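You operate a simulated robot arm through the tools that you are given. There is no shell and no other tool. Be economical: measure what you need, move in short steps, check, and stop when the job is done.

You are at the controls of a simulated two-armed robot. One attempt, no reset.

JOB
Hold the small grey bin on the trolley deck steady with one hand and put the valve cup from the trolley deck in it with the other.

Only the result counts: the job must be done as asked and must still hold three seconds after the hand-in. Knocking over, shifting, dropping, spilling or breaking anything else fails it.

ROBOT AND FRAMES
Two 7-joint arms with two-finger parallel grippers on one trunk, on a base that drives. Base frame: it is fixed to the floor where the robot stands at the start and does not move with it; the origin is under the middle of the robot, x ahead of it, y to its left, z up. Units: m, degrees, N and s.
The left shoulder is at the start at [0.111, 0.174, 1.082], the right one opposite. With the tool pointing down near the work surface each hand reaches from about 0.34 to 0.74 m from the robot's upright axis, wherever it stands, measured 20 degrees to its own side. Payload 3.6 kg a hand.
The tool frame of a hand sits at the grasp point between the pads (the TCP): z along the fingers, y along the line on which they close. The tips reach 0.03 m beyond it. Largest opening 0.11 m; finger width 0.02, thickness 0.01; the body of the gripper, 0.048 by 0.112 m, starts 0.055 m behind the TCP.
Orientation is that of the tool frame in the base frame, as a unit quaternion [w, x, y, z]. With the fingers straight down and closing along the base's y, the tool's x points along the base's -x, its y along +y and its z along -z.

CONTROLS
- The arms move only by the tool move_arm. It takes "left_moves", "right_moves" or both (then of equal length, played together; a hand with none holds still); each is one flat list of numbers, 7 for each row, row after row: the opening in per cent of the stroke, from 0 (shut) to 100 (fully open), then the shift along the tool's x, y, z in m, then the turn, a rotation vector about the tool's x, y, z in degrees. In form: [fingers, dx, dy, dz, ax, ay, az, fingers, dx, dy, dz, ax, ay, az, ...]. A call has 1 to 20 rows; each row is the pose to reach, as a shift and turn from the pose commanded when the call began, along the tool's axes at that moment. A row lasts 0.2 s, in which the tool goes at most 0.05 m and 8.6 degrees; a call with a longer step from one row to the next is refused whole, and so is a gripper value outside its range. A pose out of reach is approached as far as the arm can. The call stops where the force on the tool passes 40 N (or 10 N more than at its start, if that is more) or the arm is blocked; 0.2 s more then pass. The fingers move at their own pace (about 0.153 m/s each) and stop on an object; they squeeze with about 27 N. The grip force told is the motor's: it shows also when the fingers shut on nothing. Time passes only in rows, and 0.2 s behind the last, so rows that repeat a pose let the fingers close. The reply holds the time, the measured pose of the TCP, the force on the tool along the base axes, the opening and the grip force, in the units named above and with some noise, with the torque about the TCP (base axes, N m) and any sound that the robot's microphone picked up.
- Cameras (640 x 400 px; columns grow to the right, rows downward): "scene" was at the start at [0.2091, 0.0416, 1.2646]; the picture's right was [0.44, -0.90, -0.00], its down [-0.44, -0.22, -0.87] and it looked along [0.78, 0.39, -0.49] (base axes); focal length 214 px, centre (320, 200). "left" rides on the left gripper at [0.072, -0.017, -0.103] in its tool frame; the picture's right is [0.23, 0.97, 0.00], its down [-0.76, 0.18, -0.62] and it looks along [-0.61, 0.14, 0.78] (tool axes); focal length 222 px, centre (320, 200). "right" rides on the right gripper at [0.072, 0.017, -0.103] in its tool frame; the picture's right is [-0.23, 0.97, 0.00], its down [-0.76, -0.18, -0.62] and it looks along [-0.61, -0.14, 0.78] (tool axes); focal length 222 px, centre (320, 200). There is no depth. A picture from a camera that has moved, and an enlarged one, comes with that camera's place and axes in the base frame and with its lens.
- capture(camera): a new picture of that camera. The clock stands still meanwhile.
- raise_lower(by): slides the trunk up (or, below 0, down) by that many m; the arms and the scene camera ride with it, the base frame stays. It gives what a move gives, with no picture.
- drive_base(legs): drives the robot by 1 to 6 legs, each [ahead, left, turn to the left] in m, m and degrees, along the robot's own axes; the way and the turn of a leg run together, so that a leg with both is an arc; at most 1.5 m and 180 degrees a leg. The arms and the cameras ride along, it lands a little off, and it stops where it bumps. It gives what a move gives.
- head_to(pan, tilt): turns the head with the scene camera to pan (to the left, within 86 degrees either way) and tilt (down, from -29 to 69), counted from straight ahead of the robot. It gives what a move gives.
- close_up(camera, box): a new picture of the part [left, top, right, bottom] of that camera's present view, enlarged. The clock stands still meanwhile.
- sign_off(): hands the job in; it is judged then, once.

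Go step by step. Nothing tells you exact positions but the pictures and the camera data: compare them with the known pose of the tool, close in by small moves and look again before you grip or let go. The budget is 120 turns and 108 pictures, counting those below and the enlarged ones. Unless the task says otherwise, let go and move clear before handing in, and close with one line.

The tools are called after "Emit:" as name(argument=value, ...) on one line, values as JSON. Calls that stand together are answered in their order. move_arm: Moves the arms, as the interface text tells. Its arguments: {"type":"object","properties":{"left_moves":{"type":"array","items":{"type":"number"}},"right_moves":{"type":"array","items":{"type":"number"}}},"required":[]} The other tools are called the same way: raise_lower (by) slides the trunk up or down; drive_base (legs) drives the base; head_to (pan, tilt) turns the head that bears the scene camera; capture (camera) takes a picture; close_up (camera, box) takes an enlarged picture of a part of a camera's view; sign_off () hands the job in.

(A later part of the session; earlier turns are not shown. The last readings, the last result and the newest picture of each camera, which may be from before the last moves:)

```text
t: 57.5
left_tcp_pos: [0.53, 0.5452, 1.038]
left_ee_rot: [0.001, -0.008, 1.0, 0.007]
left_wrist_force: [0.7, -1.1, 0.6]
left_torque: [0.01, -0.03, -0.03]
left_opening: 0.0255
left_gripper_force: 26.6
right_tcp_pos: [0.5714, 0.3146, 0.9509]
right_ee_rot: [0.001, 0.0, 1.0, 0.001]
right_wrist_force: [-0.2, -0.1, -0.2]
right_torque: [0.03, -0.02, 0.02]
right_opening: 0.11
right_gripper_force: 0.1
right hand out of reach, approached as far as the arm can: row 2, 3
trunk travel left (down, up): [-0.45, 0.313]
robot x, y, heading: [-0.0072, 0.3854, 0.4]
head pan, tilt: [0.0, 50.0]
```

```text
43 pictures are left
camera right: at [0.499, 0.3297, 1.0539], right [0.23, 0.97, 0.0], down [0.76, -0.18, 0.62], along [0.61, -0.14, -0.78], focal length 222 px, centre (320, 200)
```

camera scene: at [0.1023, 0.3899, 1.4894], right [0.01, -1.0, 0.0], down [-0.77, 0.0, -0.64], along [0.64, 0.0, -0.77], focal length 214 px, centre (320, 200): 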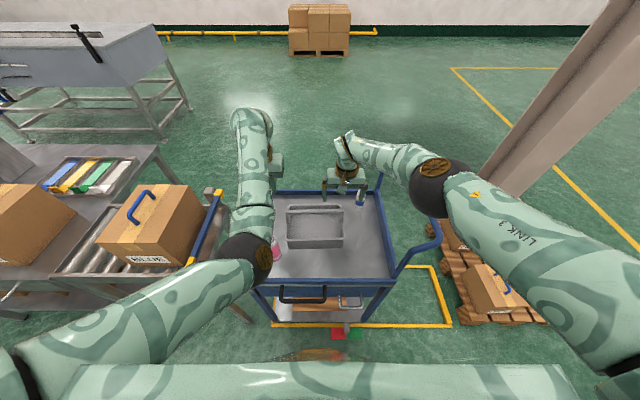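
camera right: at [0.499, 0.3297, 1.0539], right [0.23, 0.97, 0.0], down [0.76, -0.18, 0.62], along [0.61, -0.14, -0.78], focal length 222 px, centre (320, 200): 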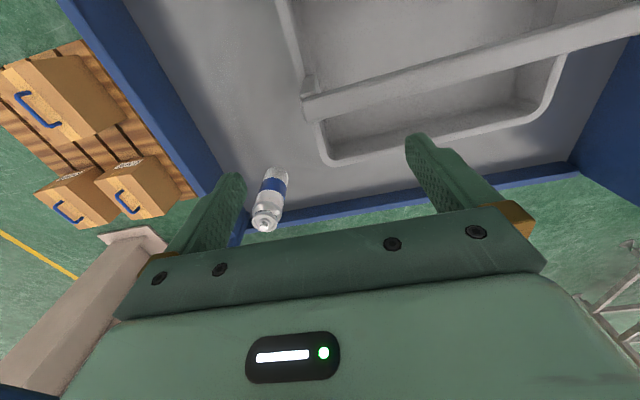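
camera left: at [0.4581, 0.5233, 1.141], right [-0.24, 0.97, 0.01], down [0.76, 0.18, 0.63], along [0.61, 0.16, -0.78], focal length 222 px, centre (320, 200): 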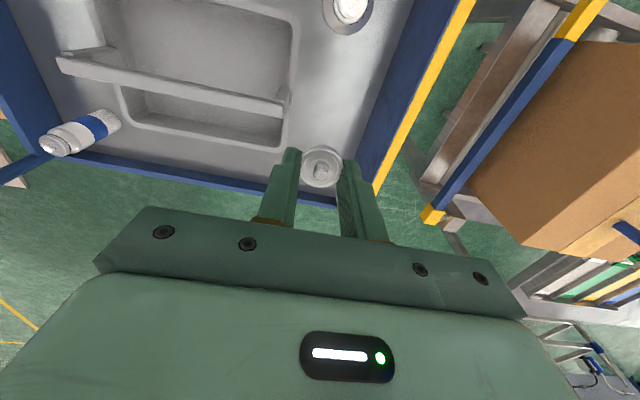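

At full stretch here. Drive ahead 3 cm so the right hand can get down to the rim.

Emit:
drive_base(legs=[[0.03, 0, -0.4]])

Emit:
move_arm(right_moves=[80, 0.012, 0, 0, 0, 0, 0, 60, 0.024, 0, 0.01, 0, 0, 0, 60, 0.028, 0, 0.02, 0, 0, 0, 60, 0.028, 0, 0.03, 0, 0, 0])

Emit:
capture(camera="right")

Emit:
capture(camera="scene")

```text
t: 58.3
left_tcp_pos: [0.5611, 0.5412, 1.0372]
left_ee_rot: [0.001, -0.004, 1.0, 0.007]
left_wrist_force: [0.3, -0.5, 0.2]
left_torque: [0.01, -0.01, 0.01]
left_opening: 0.0257
left_gripper_force: 26.7
right_tcp_pos: [0.6023, 0.3086, 0.951]
right_ee_rot: [0.0, 0.004, 1.0, 0.003]
right_wrist_force: [0.1, 0.4, 0.7]
right_torque: [0.0, 0.02, 0.02]
right_opening: 0.11
right_gripper_force: 0.1
trunk travel left (down, up): [-0.45, 0.313]
robot x, y, heading: [0.0214, 0.3887, -0.1]
head pan, tilt: [0.0, 50.0]
```

```text
t: 59.3
left_tcp_pos: [0.5603, 0.5407, 1.0372]
left_ee_rot: [0.0, -0.004, 1.0, 0.007]
left_wrist_force: [-0.2, -0.3, -0.1]
left_torque: [0.01, 0.03, 0.02]
left_opening: 0.0254
left_gripper_force: 26.6
right_tcp_pos: [0.5746, 0.3105, 0.9195]
right_ee_rot: [0.001, 0.004, 1.0, 0.001]
right_wrist_force: [-0.3, 1.0, 0.5]
right_torque: [0.07, 0.01, 0.02]
right_opening: 0.0661
right_gripper_force: 0.0
trunk travel left (down, up): [-0.45, 0.313]
robot x, y, heading: [0.0204, 0.3867, -0.0]
head pan, tilt: [0.0, 50.0]
```

```text
42 pictures are left
camera right: at [0.5008, 0.3258, 1.0235], right [0.24, 0.97, 0.0], down [0.76, -0.19, 0.62], along [0.61, -0.14, -0.78], focal length 222 px, centre (320, 200)
```

right: 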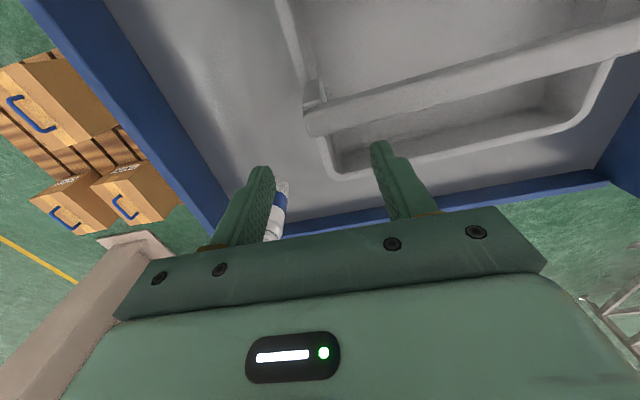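

```text
41 pictures are left
camera scene: at [0.1324, 0.3891, 1.4894], right [0.0, -1.0, 0.0], down [-0.77, 0.0, -0.64], along [0.64, 0.0, -0.77], focal length 214 px, centre (320, 200)
```

scene: 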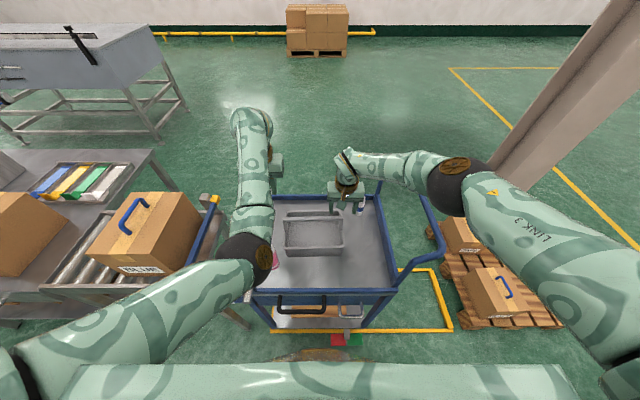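

Check the rim line versus fingers closely.

Emit:
close_up(camera="right", box=[200, 60, 440, 220])

Emit:
close_up(camera="scene", box=[260, 140, 500, 300])

```text
2.50 times, centred on (320, 140) of right
camera zoom: at [0.5008, 0.3258, 1.0235], right [0.24, 0.97, 0.0], down [0.76, -0.19, 0.62], along [0.61, -0.14, -0.78], focal length 555 px, centre (320, 350)
```

zoom: 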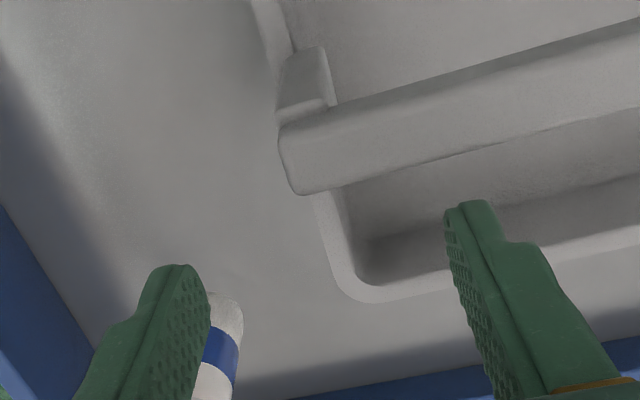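

```text
2.50 times, centred on (380, 220) of scene
camera zoom: at [0.1324, 0.3891, 1.4894], right [0.0, -1.0, 0.0], down [-0.77, 0.0, -0.64], along [0.64, 0.0, -0.77], focal length 536 px, centre (170, 150)
```

zoom: 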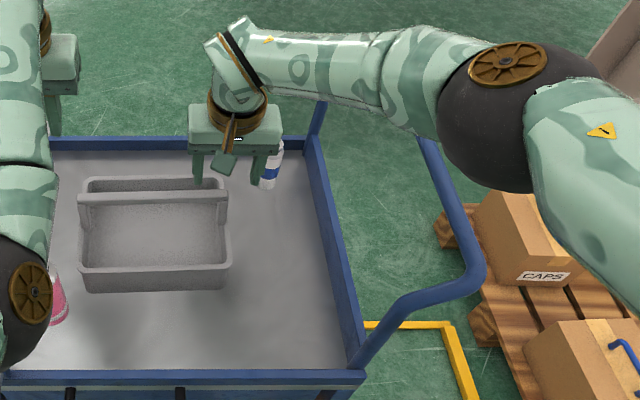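

Rim behind the handle is at y≈0.307–0.313, fingers straddle it. Descend in small steps.

Emit:
move_arm(right_moves=[60, 0, 0, 0.015, 0, 0, 0, 60, 0, 0, 0.03, 0, 0, 0, 60, 0, 0, 0.045, 0, 0, 0, 60, 0, 0, 0.055, 0, 0, 0])

Emit:
close_up(camera="right", box=[200, 60, 440, 220])

Emit:
close_up(camera="scene", box=[260, 140, 500, 300])

```text
t: 60.3
left_tcp_pos: [0.5606, 0.5416, 1.0365]
left_ee_rot: [0.0, -0.004, 1.0, 0.007]
left_wrist_force: [0.3, -0.3, 0.1]
left_torque: [0.0, 0.01, -0.03]
left_opening: 0.0255
left_gripper_force: 27.2
right_tcp_pos: [0.5751, 0.3104, 0.8767]
right_ee_rot: [0.002, 0.004, 1.0, 0.003]
right_wrist_force: [-1.2, -1.2, 0.7]
right_torque: [0.0, -0.02, 0.0]
right_opening: 0.066
right_gripper_force: 0.1
right hand out of reach, approached as far as the arm can: row 4
trunk travel left (down, up): [-0.45, 0.313]
robot x, y, heading: [0.0223, 0.3857, 0.0]
head pan, tilt: [0.0, 50.0]
```

```text
2.50 times, centred on (320, 140) of right
camera zoom: at [0.4999, 0.3257, 0.9802], right [0.24, 0.97, 0.01], down [0.76, -0.19, 0.62], along [0.61, -0.14, -0.78], focal length 555 px, centre (320, 350)
```

zoom: 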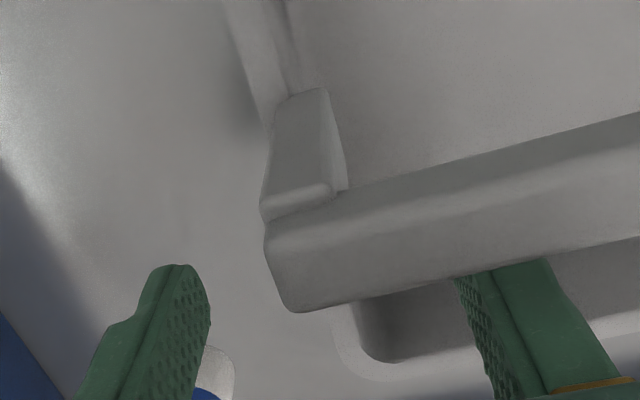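

```text
2.50 times, centred on (380, 220) of scene
camera zoom: at [0.1322, 0.3888, 1.4894], right [0.0, -1.0, 0.0], down [-0.77, 0.0, -0.64], along [0.64, 0.0, -0.77], focal length 536 px, centre (170, 150)
```

zoom: 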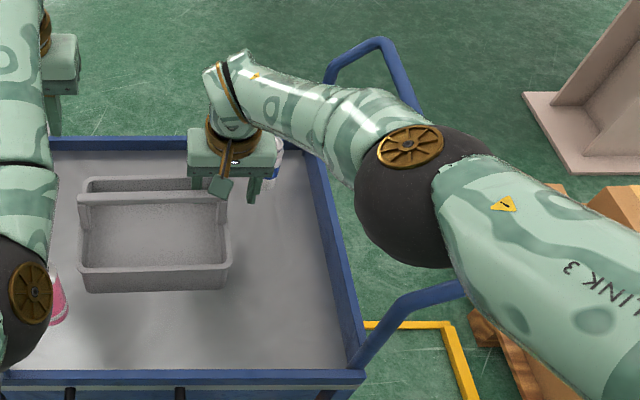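

Need ~1.5 cm more depth. Lift 1.5 cm, nudge the base ahead 2 cm and left 1.5 cm (more clearance to the hoop), then re-aim.

Emit:
move_arm(right_moves=[60, 0, 0, -0.01, 0, 0, 0, 60, 0, 0, -0.02, 0, 0, 0])

Emit:
drive_base(legs=[[0.02, 0.015, 0]])

```text
t: 60.9
left_tcp_pos: [0.561, 0.5406, 1.0376]
left_ee_rot: [0.001, -0.004, 1.0, 0.007]
left_wrist_force: [-0.4, 0.5, 0.5]
left_torque: [0.0, 0.01, -0.02]
left_opening: 0.0252
left_gripper_force: 27.3
right_tcp_pos: [0.5739, 0.3096, 0.8972]
right_ee_rot: [0.001, 0.003, 1.0, 0.002]
right_wrist_force: [0.0, 0.0, 0.8]
right_torque: [-0.04, -0.02, -0.05]
right_opening: 0.0661
right_gripper_force: 0.1
trunk travel left (down, up): [-0.45, 0.313]
robot x, y, heading: [0.0187, 0.387, -0.0]
head pan, tilt: [0.0, 50.0]
```

```text
t: 61.9
left_tcp_pos: [0.5695, 0.5414, 1.0373]
left_ee_rot: [0.001, 0.004, 1.0, 0.007]
left_wrist_force: [0.2, 0.6, 0.6]
left_torque: [-0.01, -0.03, -0.03]
left_opening: 0.0257
left_gripper_force: 26.9
right_tcp_pos: [0.5779, 0.3093, 0.8976]
right_ee_rot: [0.002, 0.013, 1.0, 0.002]
right_wrist_force: [0.6, 0.0, 0.9]
right_torque: [0.0, -0.03, -0.03]
right_opening: 0.066
right_gripper_force: 0.1
trunk travel left (down, up): [-0.45, 0.313]
robot x, y, heading: [0.0289, 0.3992, -1.2]
head pan, tilt: [0.0, 50.0]
stopped in leg 1: the robot was blocked; the commanded pose is now the measured one
```

The base bumped at x≈0.029. Check that nothing shifted.

Emit:
capture(camera="scene")

Emit:
close_up(camera="right", box=[200, 60, 440, 220])

```text
36 pictures are left
camera scene: at [0.1377, 0.3972, 1.4894], right [-0.02, -1.0, 0.0], down [-0.77, 0.02, -0.64], along [0.64, -0.01, -0.77], focal length 214 px, centre (320, 200)
```

scene: 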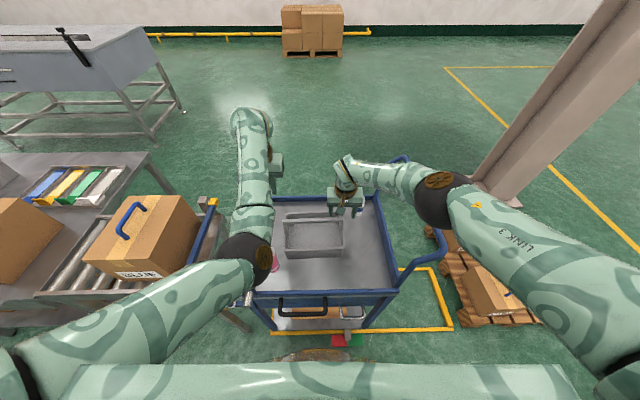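

```text
2.50 times, centred on (320, 140) of right
camera zoom: at [0.5043, 0.3273, 1.0003], right [0.25, 0.97, 0.0], down [0.75, -0.2, 0.62], along [0.61, -0.15, -0.78], focal length 555 px, centre (320, 350)
```

zoom: 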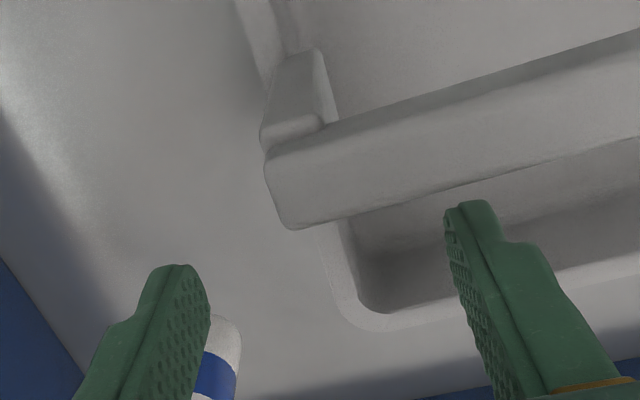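

Nothing moved measurably. Now there's enough reach: descend to z≈0.865 at x≈0.573.

Emit:
drive_base(legs=[[-0.004, 0, 0]])

Emit:
move_arm(right_moves=[60, 0, 0, 0.01, 0, 0, 0, 60, 0, 0, 0.02, 0, 0, 0, 60, 0, 0, 0.034, 0, 0, 0, 60, 0, 0, 0.034, 0, 0, 0])

Emit:
close_up(camera="scene", box=[260, 140, 500, 300])

Emit:
close_up(camera="right", box=[200, 60, 440, 220])

```text
t: 62.6
left_tcp_pos: [0.5653, 0.54, 1.038]
left_ee_rot: [0.001, 0.005, 1.0, 0.007]
left_wrist_force: [0.4, -0.9, 0.5]
left_torque: [0.03, 0.0, 0.0]
left_opening: 0.0256
left_gripper_force: 27.3
right_tcp_pos: [0.5748, 0.3092, 0.8964]
right_ee_rot: [0.001, 0.013, 1.0, 0.002]
right_wrist_force: [0.6, -0.8, -0.1]
right_torque: [-0.03, -0.02, -0.02]
right_opening: 0.066
right_gripper_force: 0.0
trunk travel left (down, up): [-0.45, 0.313]
robot x, y, heading: [0.0246, 0.3952, -1.2]
head pan, tilt: [0.0, 50.0]
```

```text
t: 63.6
left_tcp_pos: [0.5653, 0.5402, 1.0378]
left_ee_rot: [0.001, 0.005, 1.0, 0.007]
left_wrist_force: [0.4, 0.0, -0.5]
left_torque: [-0.06, 0.0, -0.01]
left_opening: 0.0256
left_gripper_force: 27.4
right_tcp_pos: [0.5715, 0.3101, 0.8721]
right_ee_rot: [0.002, 0.013, 1.0, 0.001]
right_wrist_force: [0.2, -0.4, 0.6]
right_torque: [0.01, -0.02, 0.0]
right_opening: 0.0657
right_gripper_force: 0.0
right hand out of reach, approached as far as the arm can: row 3, 4
trunk travel left (down, up): [-0.45, 0.313]
robot x, y, heading: [0.0275, 0.3932, -1.5]
head pan, tilt: [0.0, 50.0]
```

```text
2.50 times, centred on (380, 220) of scene
camera zoom: at [0.1342, 0.397, 1.4894], right [-0.02, -1.0, 0.0], down [-0.77, 0.02, -0.64], along [0.64, -0.01, -0.77], focal length 536 px, centre (170, 150)
```

zoom: 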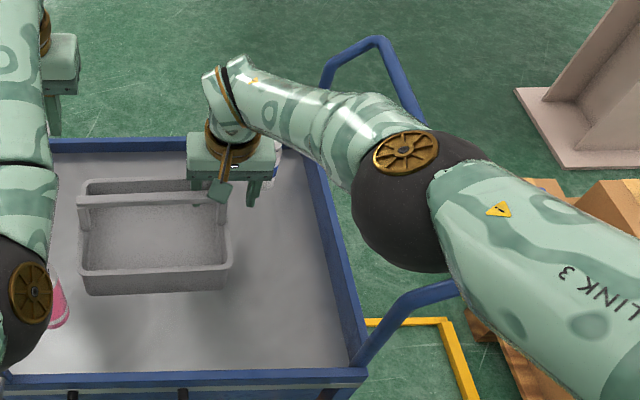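

```text
2.50 times, centred on (320, 140) of right
camera zoom: at [0.4983, 0.3276, 0.9755], right [0.25, 0.97, 0.0], down [0.75, -0.2, 0.63], along [0.61, -0.15, -0.78], focal length 555 px, centre (320, 350)
```

zoom: 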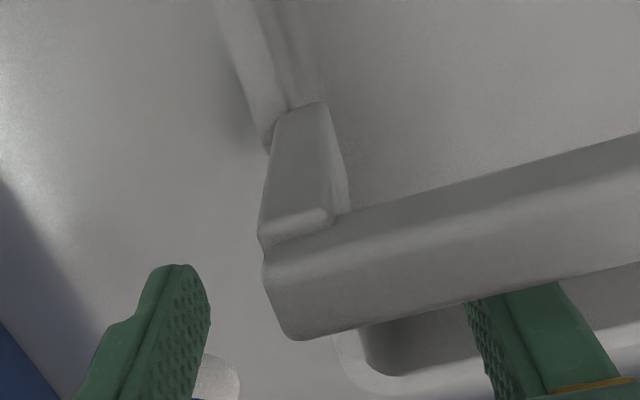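

Lower the trunk just 1 cm so the fingertips straddle the rim by ~2 cm, then close gently.

Emit:
raise_lower(by=-0.012)

Emit:
move_arm(right_moves=[45, 0, 0, 0, 0, 0, 0, 30, 0, 0, 0, 0, 0, 0, 20, 0, 0, 0, 0, 0, 0])

Emit:
close_up(camera="right", box=[200, 60, 440, 220])

Emit:
close_up(camera="scene", box=[260, 140, 500, 300])

```text
t: 64.2
left_tcp_pos: [0.5658, 0.5402, 1.0261]
left_ee_rot: [0.001, 0.006, 1.0, 0.007]
left_wrist_force: [1.3, 0.3, -0.3]
left_torque: [0.01, 0.0, -0.03]
left_opening: 0.0254
left_gripper_force: 27.3
right_tcp_pos: [0.5711, 0.3096, 0.86]
right_ee_rot: [0.002, 0.013, 1.0, 0.002]
right_wrist_force: [-0.4, -0.1, -0.4]
right_torque: [0.01, -0.04, 0.01]
right_opening: 0.0662
right_gripper_force: 0.3
trunk travel left (down, up): [-0.438, 0.325]
robot x, y, heading: [0.0234, 0.3995, -1.4]
head pan, tilt: [0.0, 50.0]
```

```text
t: 65.0
left_tcp_pos: [0.5664, 0.5414, 1.026]
left_ee_rot: [0.0, 0.006, 1.0, 0.006]
left_wrist_force: [-0.3, 1.3, 0.5]
left_torque: [0.01, -0.01, 0.0]
left_opening: 0.0256
left_gripper_force: 27.1
right_tcp_pos: [0.5723, 0.3099, 0.8598]
right_ee_rot: [0.001, 0.013, 1.0, 0.002]
right_wrist_force: [-0.6, 0.6, -0.1]
right_torque: [-0.01, 0.01, 0.0]
right_opening: 0.022
right_gripper_force: 0.0
trunk travel left (down, up): [-0.438, 0.325]
robot x, y, heading: [0.0209, 0.4003, -1.3]
head pan, tilt: [0.0, 50.0]
```

```text
2.50 times, centred on (320, 140) of right
camera zoom: at [0.4984, 0.3267, 0.9624], right [0.25, 0.97, 0.0], down [0.75, -0.2, 0.62], along [0.6, -0.15, -0.78], focal length 555 px, centre (320, 350)
```

zoom: 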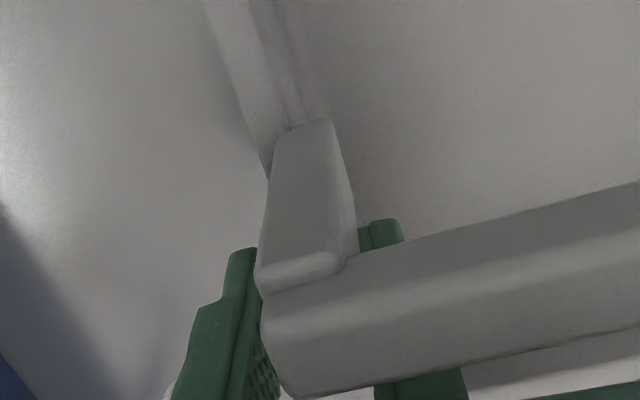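

```text
2.50 times, centred on (380, 220) of scene
camera zoom: at [0.137, 0.3967, 1.4773], right [-0.02, -1.0, 0.0], down [-0.77, 0.02, -0.64], along [0.64, -0.01, -0.77], focal length 536 px, centre (170, 150)
```

zoom: 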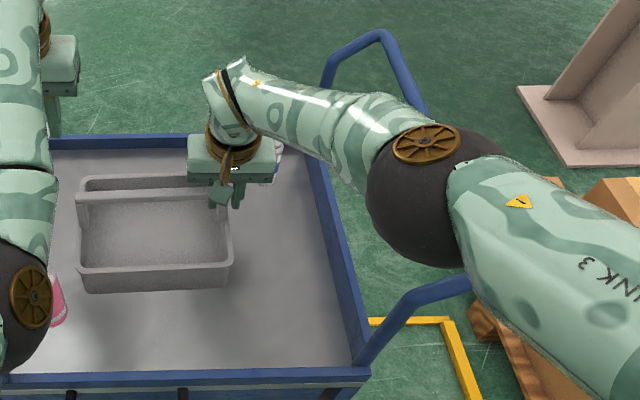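

The wall sits between the fingers. Close to grip it.

Emit:
move_arm(right_moves=[12, 0, 0, 0, 0, 0, 0, 6, 0, 0, 0, 0, 0, 0, 0, 0, 0, 0, 0, 0, 0, 0, 0, 0, 0, 0, 0, 0])

Emit:
capture(camera="scene")

Emit:
capture(camera="left")

```text
t: 66.0
left_tcp_pos: [0.5656, 0.5413, 1.0253]
left_ee_rot: [0.001, 0.005, 1.0, 0.007]
left_wrist_force: [0.5, 0.0, 0.1]
left_torque: [0.0, -0.02, 0.0]
left_opening: 0.0251
left_gripper_force: 27.0
right_tcp_pos: [0.5711, 0.31, 0.8595]
right_ee_rot: [0.001, 0.013, 1.0, 0.002]
right_wrist_force: [-0.1, 0.8, 0.6]
right_torque: [-0.15, 0.05, -0.07]
right_opening: 0.0037
right_gripper_force: 26.5
trunk travel left (down, up): [-0.438, 0.325]
robot x, y, heading: [0.0237, 0.3991, -1.1]
head pan, tilt: [0.0, 50.0]
```

```text
30 pictures are left
camera scene: at [0.1369, 0.3968, 1.4773], right [-0.02, -1.0, 0.0], down [-0.77, 0.02, -0.64], along [0.64, -0.01, -0.77], focal length 214 px, centre (320, 200)
```

scene: 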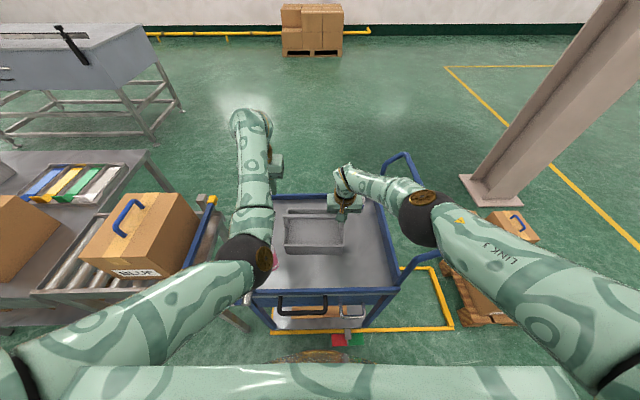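

```text
29 pictures are left
camera left: at [0.4937, 0.5211, 1.129], right [-0.22, 0.98, 0.01], down [0.76, 0.16, 0.63], along [0.61, 0.15, -0.78], focal length 222 px, centre (320, 200)
```

left: 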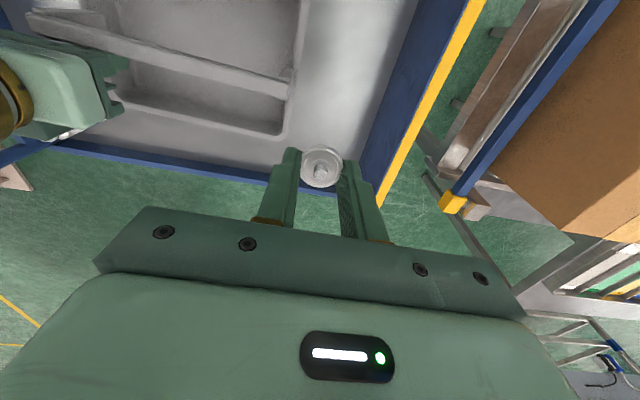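

The right hand grips the bin's thin right wall (26 N). Now bring the left hand over the bin, above handle height.

Emit:
move_arm(left_moves=[0, 0, -0.03, 0.005, 0, 0, 0, 0, 0, -0.06, 0.01, 0, 0, 0, 0, 0, -0.088, 0.015, 0, 0, 0, 0, 0.02, -0.088, 0.025, 0, 0, 0, 0, 0.04, -0.088, 0.035, 0, 0, 0, 0, 0.055, -0.088, 0.045, 0, 0, 0, 0, 0.07, -0.088, 0.055, 0, 0, 0])

Emit:
capture(camera="left")

Emit:
capture(camera="scene")

```text
t: 67.5
left_tcp_pos: [0.5647, 0.4698, 1.0548]
left_ee_rot: [0.088, -0.009, 0.996, 0.015]
left_wrist_force: [-0.2, -0.6, 0.0]
left_torque: [-0.01, 0.01, 0.01]
left_opening: 0.0255
left_gripper_force: 27.1
right_tcp_pos: [0.5714, 0.3089, 0.8595]
right_ee_rot: [0.002, 0.013, 1.0, 0.002]
right_wrist_force: [-0.8, 0.5, 0.9]
right_torque: [-0.11, 0.01, -0.01]
right_opening: 0.0037
right_gripper_force: 26.6
trunk travel left (down, up): [-0.438, 0.325]
robot x, y, heading: [0.0197, 0.3977, -1.3]
head pan, tilt: [0.0, 50.0]
stopped in row 7 (left hand): the arm was blocked; the commanded pose is now the measured one
```

```text
28 pictures are left
camera left: at [0.4755, 0.447, 1.1439], right [-0.24, 0.97, -0.01], down [0.64, 0.17, 0.75], along [0.73, 0.17, -0.66], focal length 222 px, centre (320, 200)
```

left: 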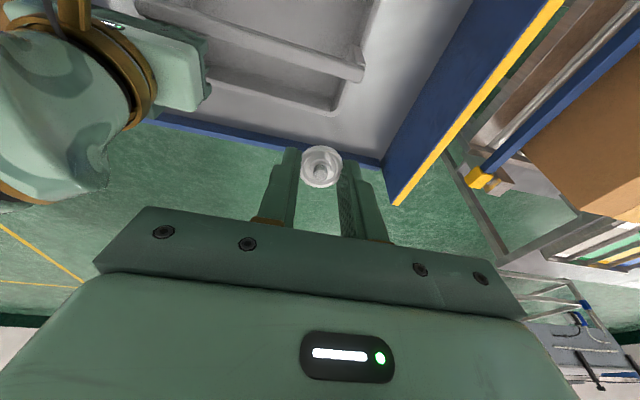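

```text
27 pictures are left
camera scene: at [0.1367, 0.3969, 1.4773], right [-0.02, -1.0, 0.0], down [-0.77, 0.02, -0.64], along [0.64, -0.01, -0.77], focal length 214 px, centre (320, 200)
```

scene: 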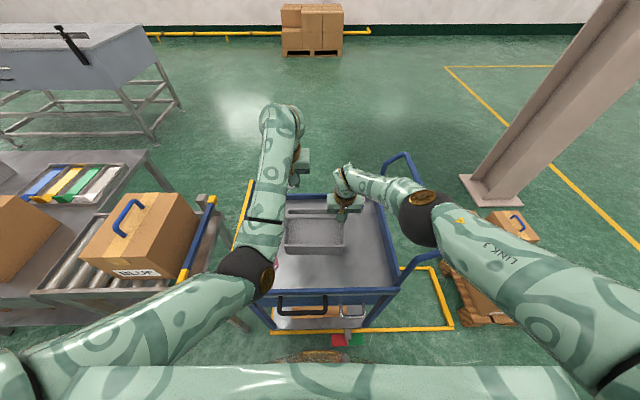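

The left wrist is near its bend limit over the near half; a forward tilt of the hand (~16°) should relax it. Try moving over the near half tilted, staying above the handle.

Emit:
move_arm(left_moves=[0, 0.006, -0.005, 0.025, 0, -2, 0, 0, 0.012, -0.009, 0.05, 0, -4, 0, 0, 0.017, -0.012, 0.068, 0, -6, 0, 0, 0.038, -0.013, 0.07, 0, -6, 0, 0, 0.058, -0.014, 0.072, 0, -6, 0, 0, 0.079, -0.015, 0.074, 0, -6, 0, 0, 0.079, -0.015, 0.074, 0, -6, 0])

Emit:
capture(camera="scene")

```text
t: 68.3
left_tcp_pos: [0.6097, 0.4764, 1.0672]
left_ee_rot: [0.219, -0.02, 0.975, 0.022]
left_wrist_force: [0.0, -0.1, -0.1]
left_torque: [-0.02, 0.0, 0.0]
left_opening: 0.0257
left_gripper_force: 27.0
right_tcp_pos: [0.5714, 0.3098, 0.8598]
right_ee_rot: [0.002, 0.014, 1.0, 0.002]
right_wrist_force: [-1.4, -1.3, 0.4]
right_torque: [-0.11, -0.01, 0.06]
right_opening: 0.0037
right_gripper_force: 26.9
trunk travel left (down, up): [-0.438, 0.325]
robot x, y, heading: [0.0223, 0.3964, -1.2]
head pan, tilt: [0.0, 50.0]
stopped in row 4 (left hand): the arm was blocked; the commanded pose is now the measured one
```

```text
26 pictures are left
camera scene: at [0.1368, 0.3969, 1.4773], right [-0.02, -1.0, 0.0], down [-0.77, 0.02, -0.64], along [0.64, -0.01, -0.77], focal length 214 px, centre (320, 200)
```

scene: 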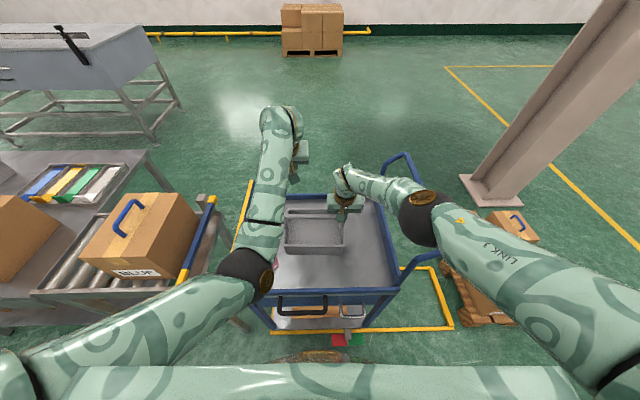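

That posture is worse; I'll recover the left hand level at the stretched side, over the far half of the bin, which suits the arm.

Emit:
move_arm(left_moves=[0, 0.01, 0.001, 0.016, 0.6, 6.3, 0.6, 0, 0.02, 0.002, 0.033, 1.2, 12.6, 1.1, 0, 0.031, 0.003, 0.05, 1.9, 19, 1.7, 0, 0.042, 0.004, 0.066, 2.5, 25.3, 2.3, 0, 0.042, 0.004, 0.066, 2.5, 25.3, 2.3])

```text
t: 69.5
left_tcp_pos: [0.5969, 0.4763, 0.988]
left_ee_rot: [-0.003, 0.002, 1.0, -0.002]
left_wrist_force: [0.5, 0.9, -0.1]
left_torque: [0.0, -0.01, 0.0]
left_opening: 0.0254
left_gripper_force: 27.0
right_tcp_pos: [0.5734, 0.3097, 0.8584]
right_ee_rot: [0.002, 0.013, 1.0, 0.002]
right_wrist_force: [0.9, -0.1, 1.1]
right_torque: [-0.14, 0.06, -0.02]
right_opening: 0.0039
right_gripper_force: 27.3
trunk travel left (down, up): [-0.438, 0.325]
robot x, y, heading: [0.0275, 0.4011, -1.2]
head pan, tilt: [0.0, 50.0]
```

Left is level at [0.597, 0.476, 0.988]. To get both hands lower, I'll briefly release the wall, lift the right hand 4 cm, lower the trunk 4.5 cm, and re-grip.

Emit:
move_arm(right_moves=[15, 0, 0, 0, 0, 0, 0, 30, 0, 0, 0, 0, 0, 0, 45, 0, 0, -0.015, 0, 0, 0, 45, 0, 0, -0.03, 0, 0, 0, 45, 0, 0, -0.04, 0, 0, 0])

Emit:
raise_lower(by=-0.045)

Emit:
close_up(camera="scene", box=[220, 140, 500, 315])

Emit:
close_up(camera="right", box=[200, 60, 440, 220])

```text
t: 70.7
left_tcp_pos: [0.5967, 0.4757, 0.988]
left_ee_rot: [-0.004, 0.002, 1.0, -0.001]
left_wrist_force: [-0.1, -0.4, -0.2]
left_torque: [0.03, -0.02, 0.0]
left_opening: 0.0256
left_gripper_force: 27.1
right_tcp_pos: [0.5722, 0.3095, 0.8996]
right_ee_rot: [0.002, 0.013, 1.0, 0.002]
right_wrist_force: [-0.1, 0.0, 0.0]
right_torque: [0.03, -0.02, 0.0]
right_opening: 0.0496
right_gripper_force: 0.0
trunk travel left (down, up): [-0.438, 0.325]
robot x, y, heading: [0.0208, 0.3983, -1.3]
head pan, tilt: [0.0, 50.0]
```

```text
t: 71.6
left_tcp_pos: [0.5966, 0.4773, 0.944]
left_ee_rot: [-0.003, 0.002, 1.0, -0.003]
left_wrist_force: [-0.5, 0.1, 0.5]
left_torque: [-0.01, -0.01, 0.0]
left_opening: 0.0258
left_gripper_force: 27.2
right_tcp_pos: [0.573, 0.3092, 0.8547]
right_ee_rot: [0.003, 0.015, 1.0, 0.002]
right_wrist_force: [3.2, 0.0, 13.8]
right_torque: [0.01, 0.47, 0.0]
right_opening: 0.0497
right_gripper_force: 0.0
trunk travel left (down, up): [-0.393, 0.37]
robot x, y, heading: [0.0235, 0.3954, -1.1]
head pan, tilt: [0.0, 50.0]
```

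```text
2.29 times, centred on (360, 228) of scene
camera zoom: at [0.1478, 0.3965, 1.4322], right [-0.02, -1.0, 0.0], down [-0.77, 0.02, -0.64], along [0.64, -0.01, -0.77], focal length 490 px, centre (229, 137)
```

zoom: 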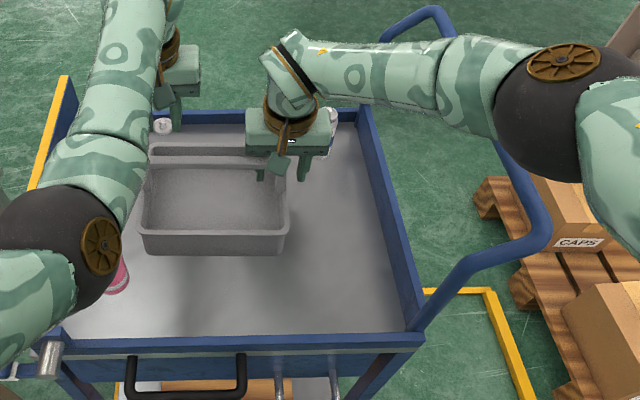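

```text
2.50 times, centred on (320, 140) of right
camera zoom: at [0.4984, 0.3266, 0.9586], right [0.25, 0.97, 0.01], down [0.75, -0.2, 0.63], along [0.61, -0.15, -0.78], focal length 555 px, centre (320, 350)
```

zoom: 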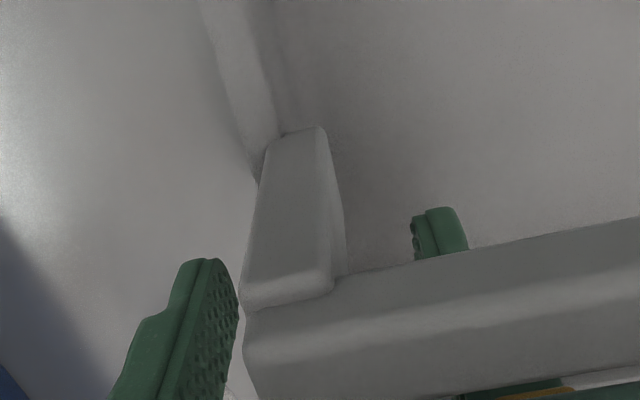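

The right palm touches the handle bar (14 N). Lift 8 mm and shift 3 mm forward, then re-grip the wall.

Emit:
move_arm(right_moves=[45, -0.001, 0, -0.005, 0, 0, 0, 45, -0.003, 0.001, -0.008, 0, 0, 0, 30, -0.003, 0.001, -0.008, 0, 0, 0, 15, -0.003, 0.001, -0.008, 0, 0, 0, 5, -0.003, 0.001, -0.008, 0, 0, 0, 0, -0.003, 0.001, -0.008, 0, 0, 0, 0, -0.003, 0.001, -0.008, 0, 0, 0])

Emit:
capture(camera="left")

```text
t: 73.2
left_tcp_pos: [0.5975, 0.4781, 0.9439]
left_ee_rot: [-0.005, 0.002, 1.0, -0.002]
left_wrist_force: [0.1, 0.8, -0.2]
left_torque: [-0.01, 0.0, 0.04]
left_opening: 0.0257
left_gripper_force: 27.0
right_tcp_pos: [0.5758, 0.3105, 0.863]
right_ee_rot: [0.002, 0.013, 1.0, 0.001]
right_wrist_force: [-0.2, -0.6, 0.1]
right_torque: [-0.11, -0.06, -0.06]
right_opening: 0.0038
right_gripper_force: 26.7
trunk travel left (down, up): [-0.393, 0.37]
robot x, y, heading: [0.0245, 0.3995, -1.4]
head pan, tilt: [0.0, 50.0]
```

```text
23 pictures are left
camera left: at [0.5263, 0.4588, 1.0473], right [-0.22, 0.97, 0.0], down [0.77, 0.18, 0.62], along [0.6, 0.14, -0.79], focal length 222 px, centre (320, 200)
```

left: 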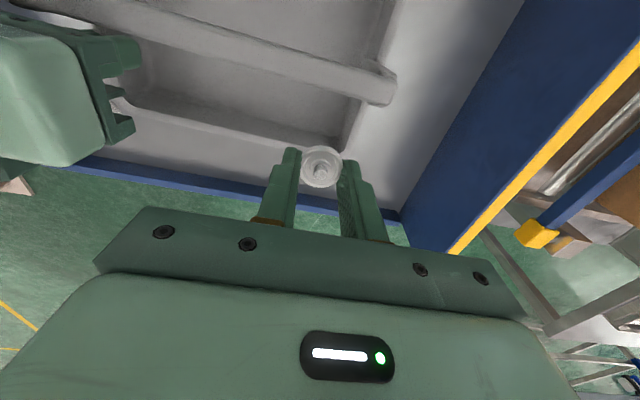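

Re-gripped. Now move the left hand to the far compartment centre (x≈0.580, y≈0.452) at z≈0.90.

Emit:
move_arm(left_moves=[0, 0.009, -0.013, 0.01, 0, 0, 0, 0, 0.0175, -0.026, 0.02, 0, 0, 0, 0, 0.0175, -0.026, 0.043, 0, 0, 0, 0, 0.0175, -0.026, 0.043, 0, 0, 0])

Emit:
capture(camera="left")

Emit:
close_up(camera="scene", box=[220, 140, 500, 315])

```text
t: 74.2
left_tcp_pos: [0.5781, 0.4507, 0.9006]
left_ee_rot: [-0.002, 0.003, 1.0, -0.001]
left_wrist_force: [0.3, 0.2, -1.0]
left_torque: [-0.02, 0.02, 0.03]
left_opening: 0.0255
left_gripper_force: 27.2
right_tcp_pos: [0.5743, 0.3104, 0.8618]
right_ee_rot: [0.002, 0.013, 1.0, 0.002]
right_wrist_force: [-0.1, -0.5, 0.6]
right_torque: [-0.11, -0.04, 0.0]
right_opening: 0.0035
right_gripper_force: 26.8
trunk travel left (down, up): [-0.393, 0.37]
robot x, y, heading: [0.0235, 0.3982, -0.8]
head pan, tilt: [0.0, 50.0]
```

```text
22 pictures are left
camera left: at [0.5077, 0.4336, 1.0054], right [-0.22, 0.97, 0.0], down [0.77, 0.18, 0.62], along [0.6, 0.14, -0.79], focal length 222 px, centre (320, 200)
```

left: 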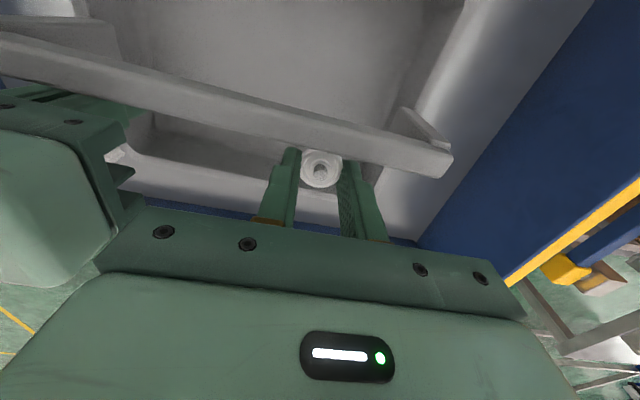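

```text
2.29 times, centred on (360, 228) of scene
camera zoom: at [0.1483, 0.3964, 1.4319], right [-0.02, -1.0, 0.0], down [-0.77, 0.02, -0.64], along [0.64, -0.01, -0.77], focal length 490 px, centre (229, 137)
```

zoom: 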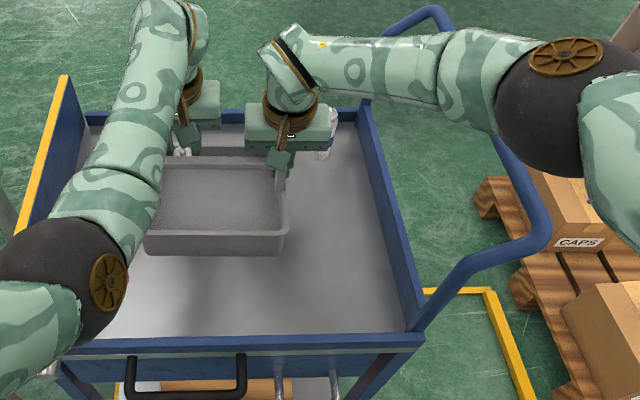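

Aligned inside the far compartment. Shift 4 mm forward for handle clearance and lower to ~0.868.

Emit:
move_arm(left_moves=[0, -0.0045, 0.001, 0.01, 0, 0, 0, 0, -0.0045, 0.001, 0.022, 0, 0, 0, 0, -0.0045, 0.001, 0.032, 0, 0, 0, 0, -0.0045, 0.001, 0.032, 0, 0, 0])

Emit:
capture(camera="left")

Emit:
close_up(camera="scene", box=[220, 140, 500, 315])

```text
t: 75.2
left_tcp_pos: [0.5845, 0.452, 0.8685]
left_ee_rot: [-0.002, 0.003, 1.0, -0.002]
left_wrist_force: [0.8, 0.3, -0.2]
left_torque: [0.02, -0.01, 0.02]
left_opening: 0.0258
left_gripper_force: 26.5
right_tcp_pos: [0.5748, 0.31, 0.863]
right_ee_rot: [0.002, 0.013, 1.0, 0.002]
right_wrist_force: [-0.3, -0.5, 0.7]
right_torque: [-0.14, 0.04, 0.01]
right_opening: 0.0035
right_gripper_force: 26.8
trunk travel left (down, up): [-0.393, 0.37]
robot x, y, heading: [0.026, 0.3984, -1.2]
head pan, tilt: [0.0, 50.0]
```

```text
20 pictures are left
camera left: at [0.5121, 0.4342, 0.9731], right [-0.22, 0.97, 0.0], down [0.77, 0.18, 0.62], along [0.6, 0.14, -0.79], focal length 222 px, centre (320, 200)
```

left: 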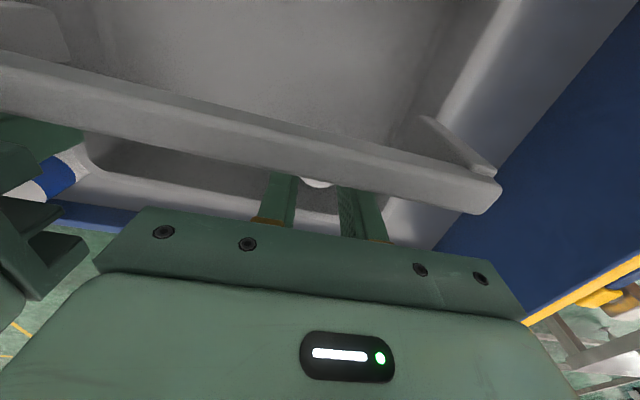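

```text
2.29 times, centred on (360, 228) of scene
camera zoom: at [0.1483, 0.3964, 1.4319], right [-0.02, -1.0, 0.0], down [-0.77, 0.02, -0.64], along [0.64, -0.01, -0.77], focal length 490 px, centre (229, 137)
```

zoom: 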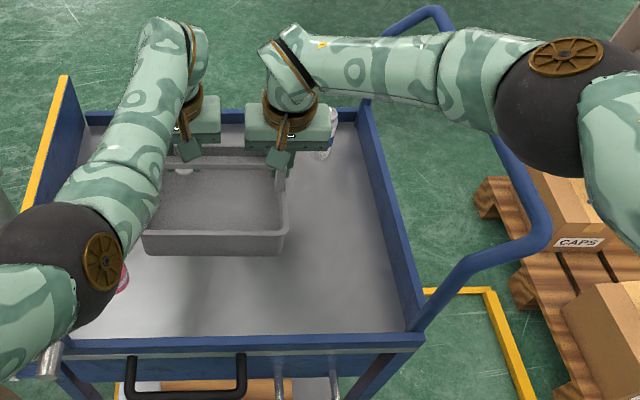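

Good clearance. Lower another 2 cm.

Emit:
move_arm(left_moves=[0, 0, 0, 0.007, 0, 0, 0, 0, 0, 0, 0.014, 0, 0, 0, 0, 0, 0, 0.02, 0, 0, 0, 0, 0, 0, 0.02, 0, 0, 0])

Emit:
close_up(camera="scene", box=[230, 150, 350, 260])

```text
t: 76.2
left_tcp_pos: [0.5838, 0.4535, 0.8475]
left_ee_rot: [-0.003, 0.002, 1.0, -0.002]
left_wrist_force: [-0.6, 0.8, 0.4]
left_torque: [0.01, 0.0, -0.01]
left_opening: 0.0257
left_gripper_force: 27.1
right_tcp_pos: [0.5747, 0.3108, 0.8604]
right_ee_rot: [0.002, 0.013, 1.0, 0.002]
right_wrist_force: [0.2, 0.1, 0.9]
right_torque: [-0.13, 0.06, -0.03]
right_opening: 0.0038
right_gripper_force: 26.6
trunk travel left (down, up): [-0.393, 0.37]
robot x, y, heading: [0.0221, 0.4003, -1.4]
head pan, tilt: [0.0, 50.0]
```

```text
3.64 times, centred on (290, 205) of scene
camera zoom: at [0.1483, 0.3964, 1.4319], right [-0.02, -1.0, 0.0], down [-0.77, 0.02, -0.64], along [0.64, -0.01, -0.77], focal length 780 px, centre (429, 182)
```

zoom: 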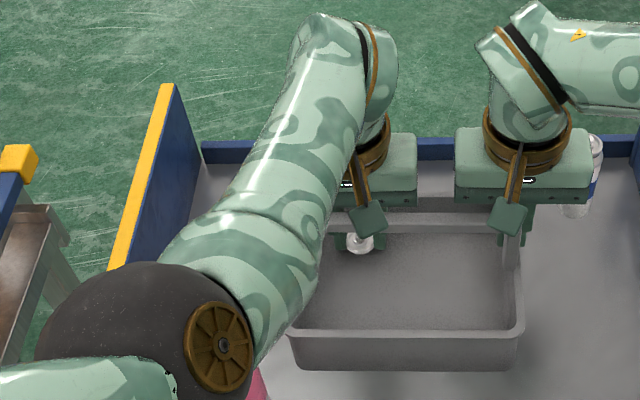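

Cup is well inside, under handle height, no contact. Lower 5 mm more and release.

Emit:
move_arm(left_moves=[0, 0, 0, 0.005, 0, 0, 0, 0, 0, 0, 0.005, 0, 0, 0, 42, 0, 0, 0.005, 0, 0, 0, 42, 0, 0, 0.005, 0, 0, 0, 42, 0, 0, 0.005, 0, 0, 0])

Emit:
close_up(camera="scene", box=[230, 150, 350, 260])

Emit:
capture(camera="left")

```text
t: 77.4
left_tcp_pos: [0.5842, 0.4512, 0.8436]
left_ee_rot: [-0.003, 0.003, 1.0, -0.002]
left_wrist_force: [-0.5, 0.4, 0.7]
left_torque: [-0.03, 0.0, 0.03]
left_opening: 0.046
left_gripper_force: 0.1
right_tcp_pos: [0.5743, 0.3112, 0.8624]
right_ee_rot: [0.002, 0.014, 1.0, 0.001]
right_wrist_force: [-0.5, -0.6, 0.6]
right_torque: [-0.15, 0.01, -0.02]
right_opening: 0.0035
right_gripper_force: 27.6
trunk travel left (down, up): [-0.393, 0.37]
robot x, y, heading: [0.0235, 0.3983, -1.5]
head pan, tilt: [0.0, 50.0]
```

```text
3.64 times, centred on (290, 205) of scene
camera zoom: at [0.1483, 0.3964, 1.4319], right [-0.02, -1.0, 0.0], down [-0.77, 0.02, -0.64], along [0.64, -0.01, -0.77], focal length 780 px, centre (429, 182)
```

zoom: 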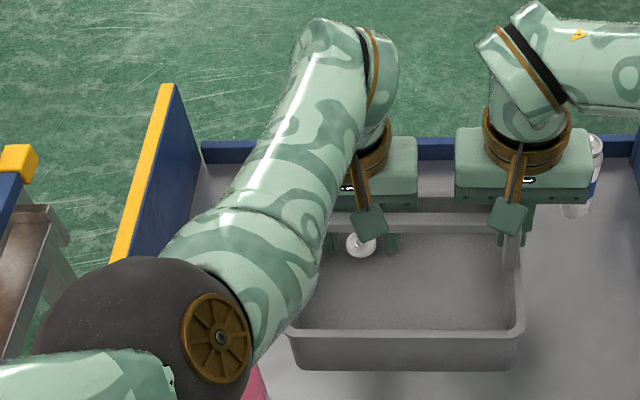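

```text
16 pictures are left
camera left: at [0.5126, 0.4335, 0.9476], right [-0.22, 0.97, 0.0], down [0.77, 0.18, 0.62], along [0.6, 0.14, -0.79], focal length 222 px, centre (320, 200)
```

left: 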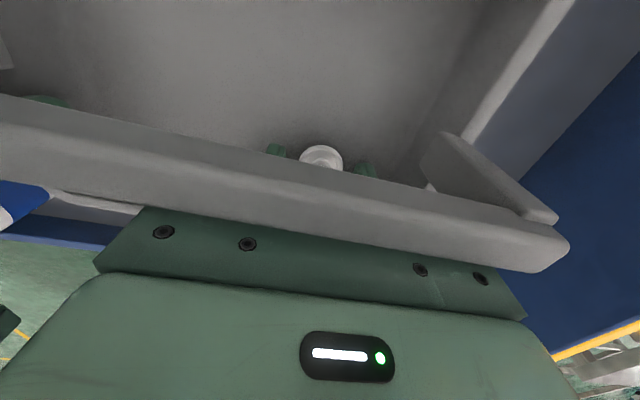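

Check whether the cup has actually dropped free.

Emit:
close_up(camera="left", box=[250, 120, 410, 220])

Emit:
close_up(camera="scene", box=[280, 195, 320, 225])

```text
4.00 times, centred on (330, 170) of left
camera zoom: at [0.5126, 0.4335, 0.9476], right [-0.22, 0.97, 0.0], down [0.77, 0.18, 0.62], along [0.6, 0.14, -0.79], focal length 888 px, centre (280, 320)
```

zoom: 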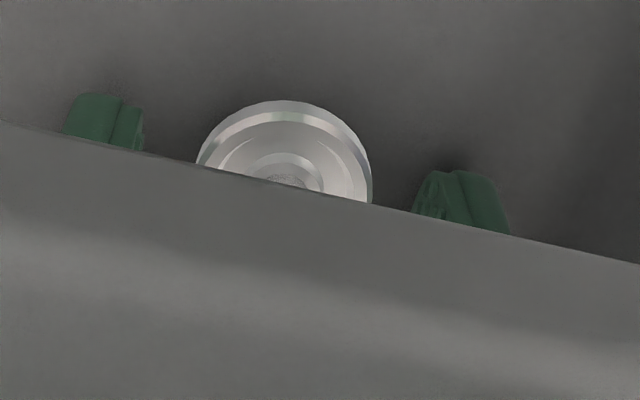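

```text
13.33 times, centred on (300, 210) of scene
camera zoom: at [0.1483, 0.3964, 1.4319], right [-0.02, -1.0, 0.0], down [-0.77, 0.02, -0.64], along [0.64, -0.01, -0.77], focal length 2860 px, centre (587, 67)
```

zoom: 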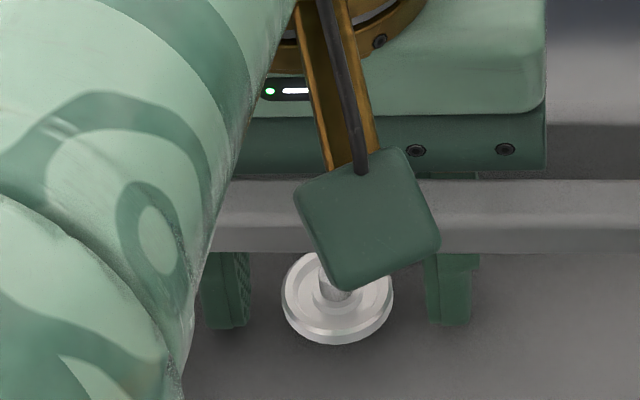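

The cup lies flat and free on the bin floor between the open fingers. Lift the left hand straight up while the right keeps holding.

Emit:
move_arm(left_moves=[42, 0, 0, -0.015, 0, 0, 0, 42, 0, 0, -0.035, 0, 0, 0, 42, 0, 0, -0.06, 0, 0, 0, 42, -0.003, 0, -0.085, 0, 0, 0, 42, -0.008, 0.005, -0.11, 0, 0, 0, 42, -0.013, 0.02, -0.13, 0, 0, 0])

Emit:
close_up(camera="scene", box=[230, 150, 350, 260])

```text
t: 78.8
left_tcp_pos: [0.5959, 0.4727, 0.972]
left_ee_rot: [-0.004, 0.002, 1.0, -0.002]
left_wrist_force: [-0.1, -0.2, 0.0]
left_torque: [0.01, -0.03, 0.01]
left_opening: 0.0463
left_gripper_force: 0.0
right_tcp_pos: [0.5753, 0.3094, 0.8619]
right_ee_rot: [0.002, 0.013, 1.0, 0.002]
right_wrist_force: [0.8, -0.2, 0.3]
right_torque: [-0.12, -0.03, 0.01]
right_opening: 0.0037
right_gripper_force: 27.7
trunk travel left (down, up): [-0.393, 0.37]
robot x, y, heading: [0.0241, 0.3995, -1.2]
head pan, tilt: [0.0, 50.0]
```

```text
3.64 times, centred on (290, 205) of scene
camera zoom: at [0.1483, 0.3966, 1.4319], right [-0.02, -1.0, 0.0], down [-0.77, 0.02, -0.64], along [0.64, -0.01, -0.77], focal length 780 px, centre (429, 182)
```

zoom: 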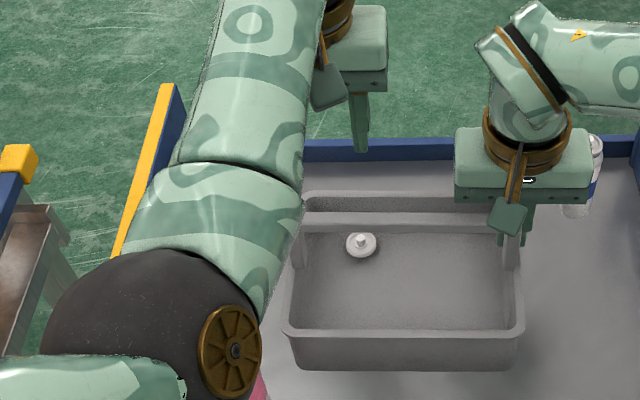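

The cup sits upright in the bin. Now open the right hand and lift it clear; also lift left a bit more.

Emit:
move_arm(right_moves=[12, 0, 0, 0, 0, 0, 0, 30, 0, 0, 0, 0, 0, 0, 40, 0, 0, 0, 0, 0, 0, 40, 0, 0, -0.02, 0, 0, 0, 40, 0, 0, -0.045, 0, 0, 0, 40, 0, 0, -0.07, 0, 0, 0, 40, 0, 0, -0.1, 0, 0, 0])

Emit:
capture(camera="scene")

```text
t: 80.4
left_tcp_pos: [0.5964, 0.4712, 0.9715]
left_ee_rot: [-0.003, 0.003, 1.0, -0.001]
left_wrist_force: [0.1, -0.8, 0.3]
left_torque: [0.03, -0.01, 0.03]
left_opening: 0.0461
left_gripper_force: 0.0
right_tcp_pos: [0.5721, 0.3103, 0.9632]
right_ee_rot: [0.001, 0.013, 1.0, 0.003]
right_wrist_force: [0.5, 0.1, -0.3]
right_torque: [-0.01, 0.03, -0.01]
right_opening: 0.0439
right_gripper_force: 0.0
trunk travel left (down, up): [-0.393, 0.37]
robot x, y, heading: [0.024, 0.4026, -1.3]
head pan, tilt: [0.0, 50.0]
```

```text
12 pictures are left
camera scene: at [0.1479, 0.3964, 1.432], right [-0.02, -1.0, 0.0], down [-0.77, 0.02, -0.64], along [0.64, -0.01, -0.77], focal length 214 px, centre (320, 200)
```

scene: 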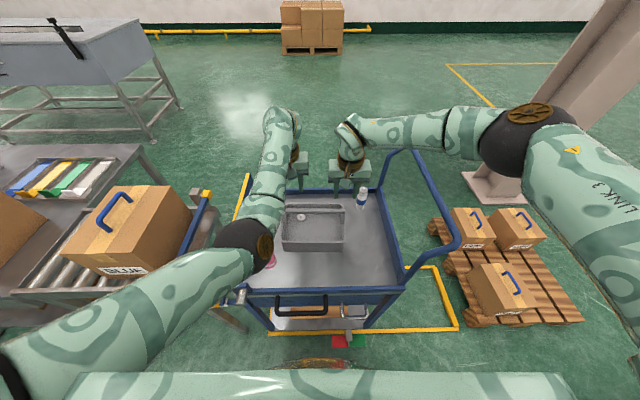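

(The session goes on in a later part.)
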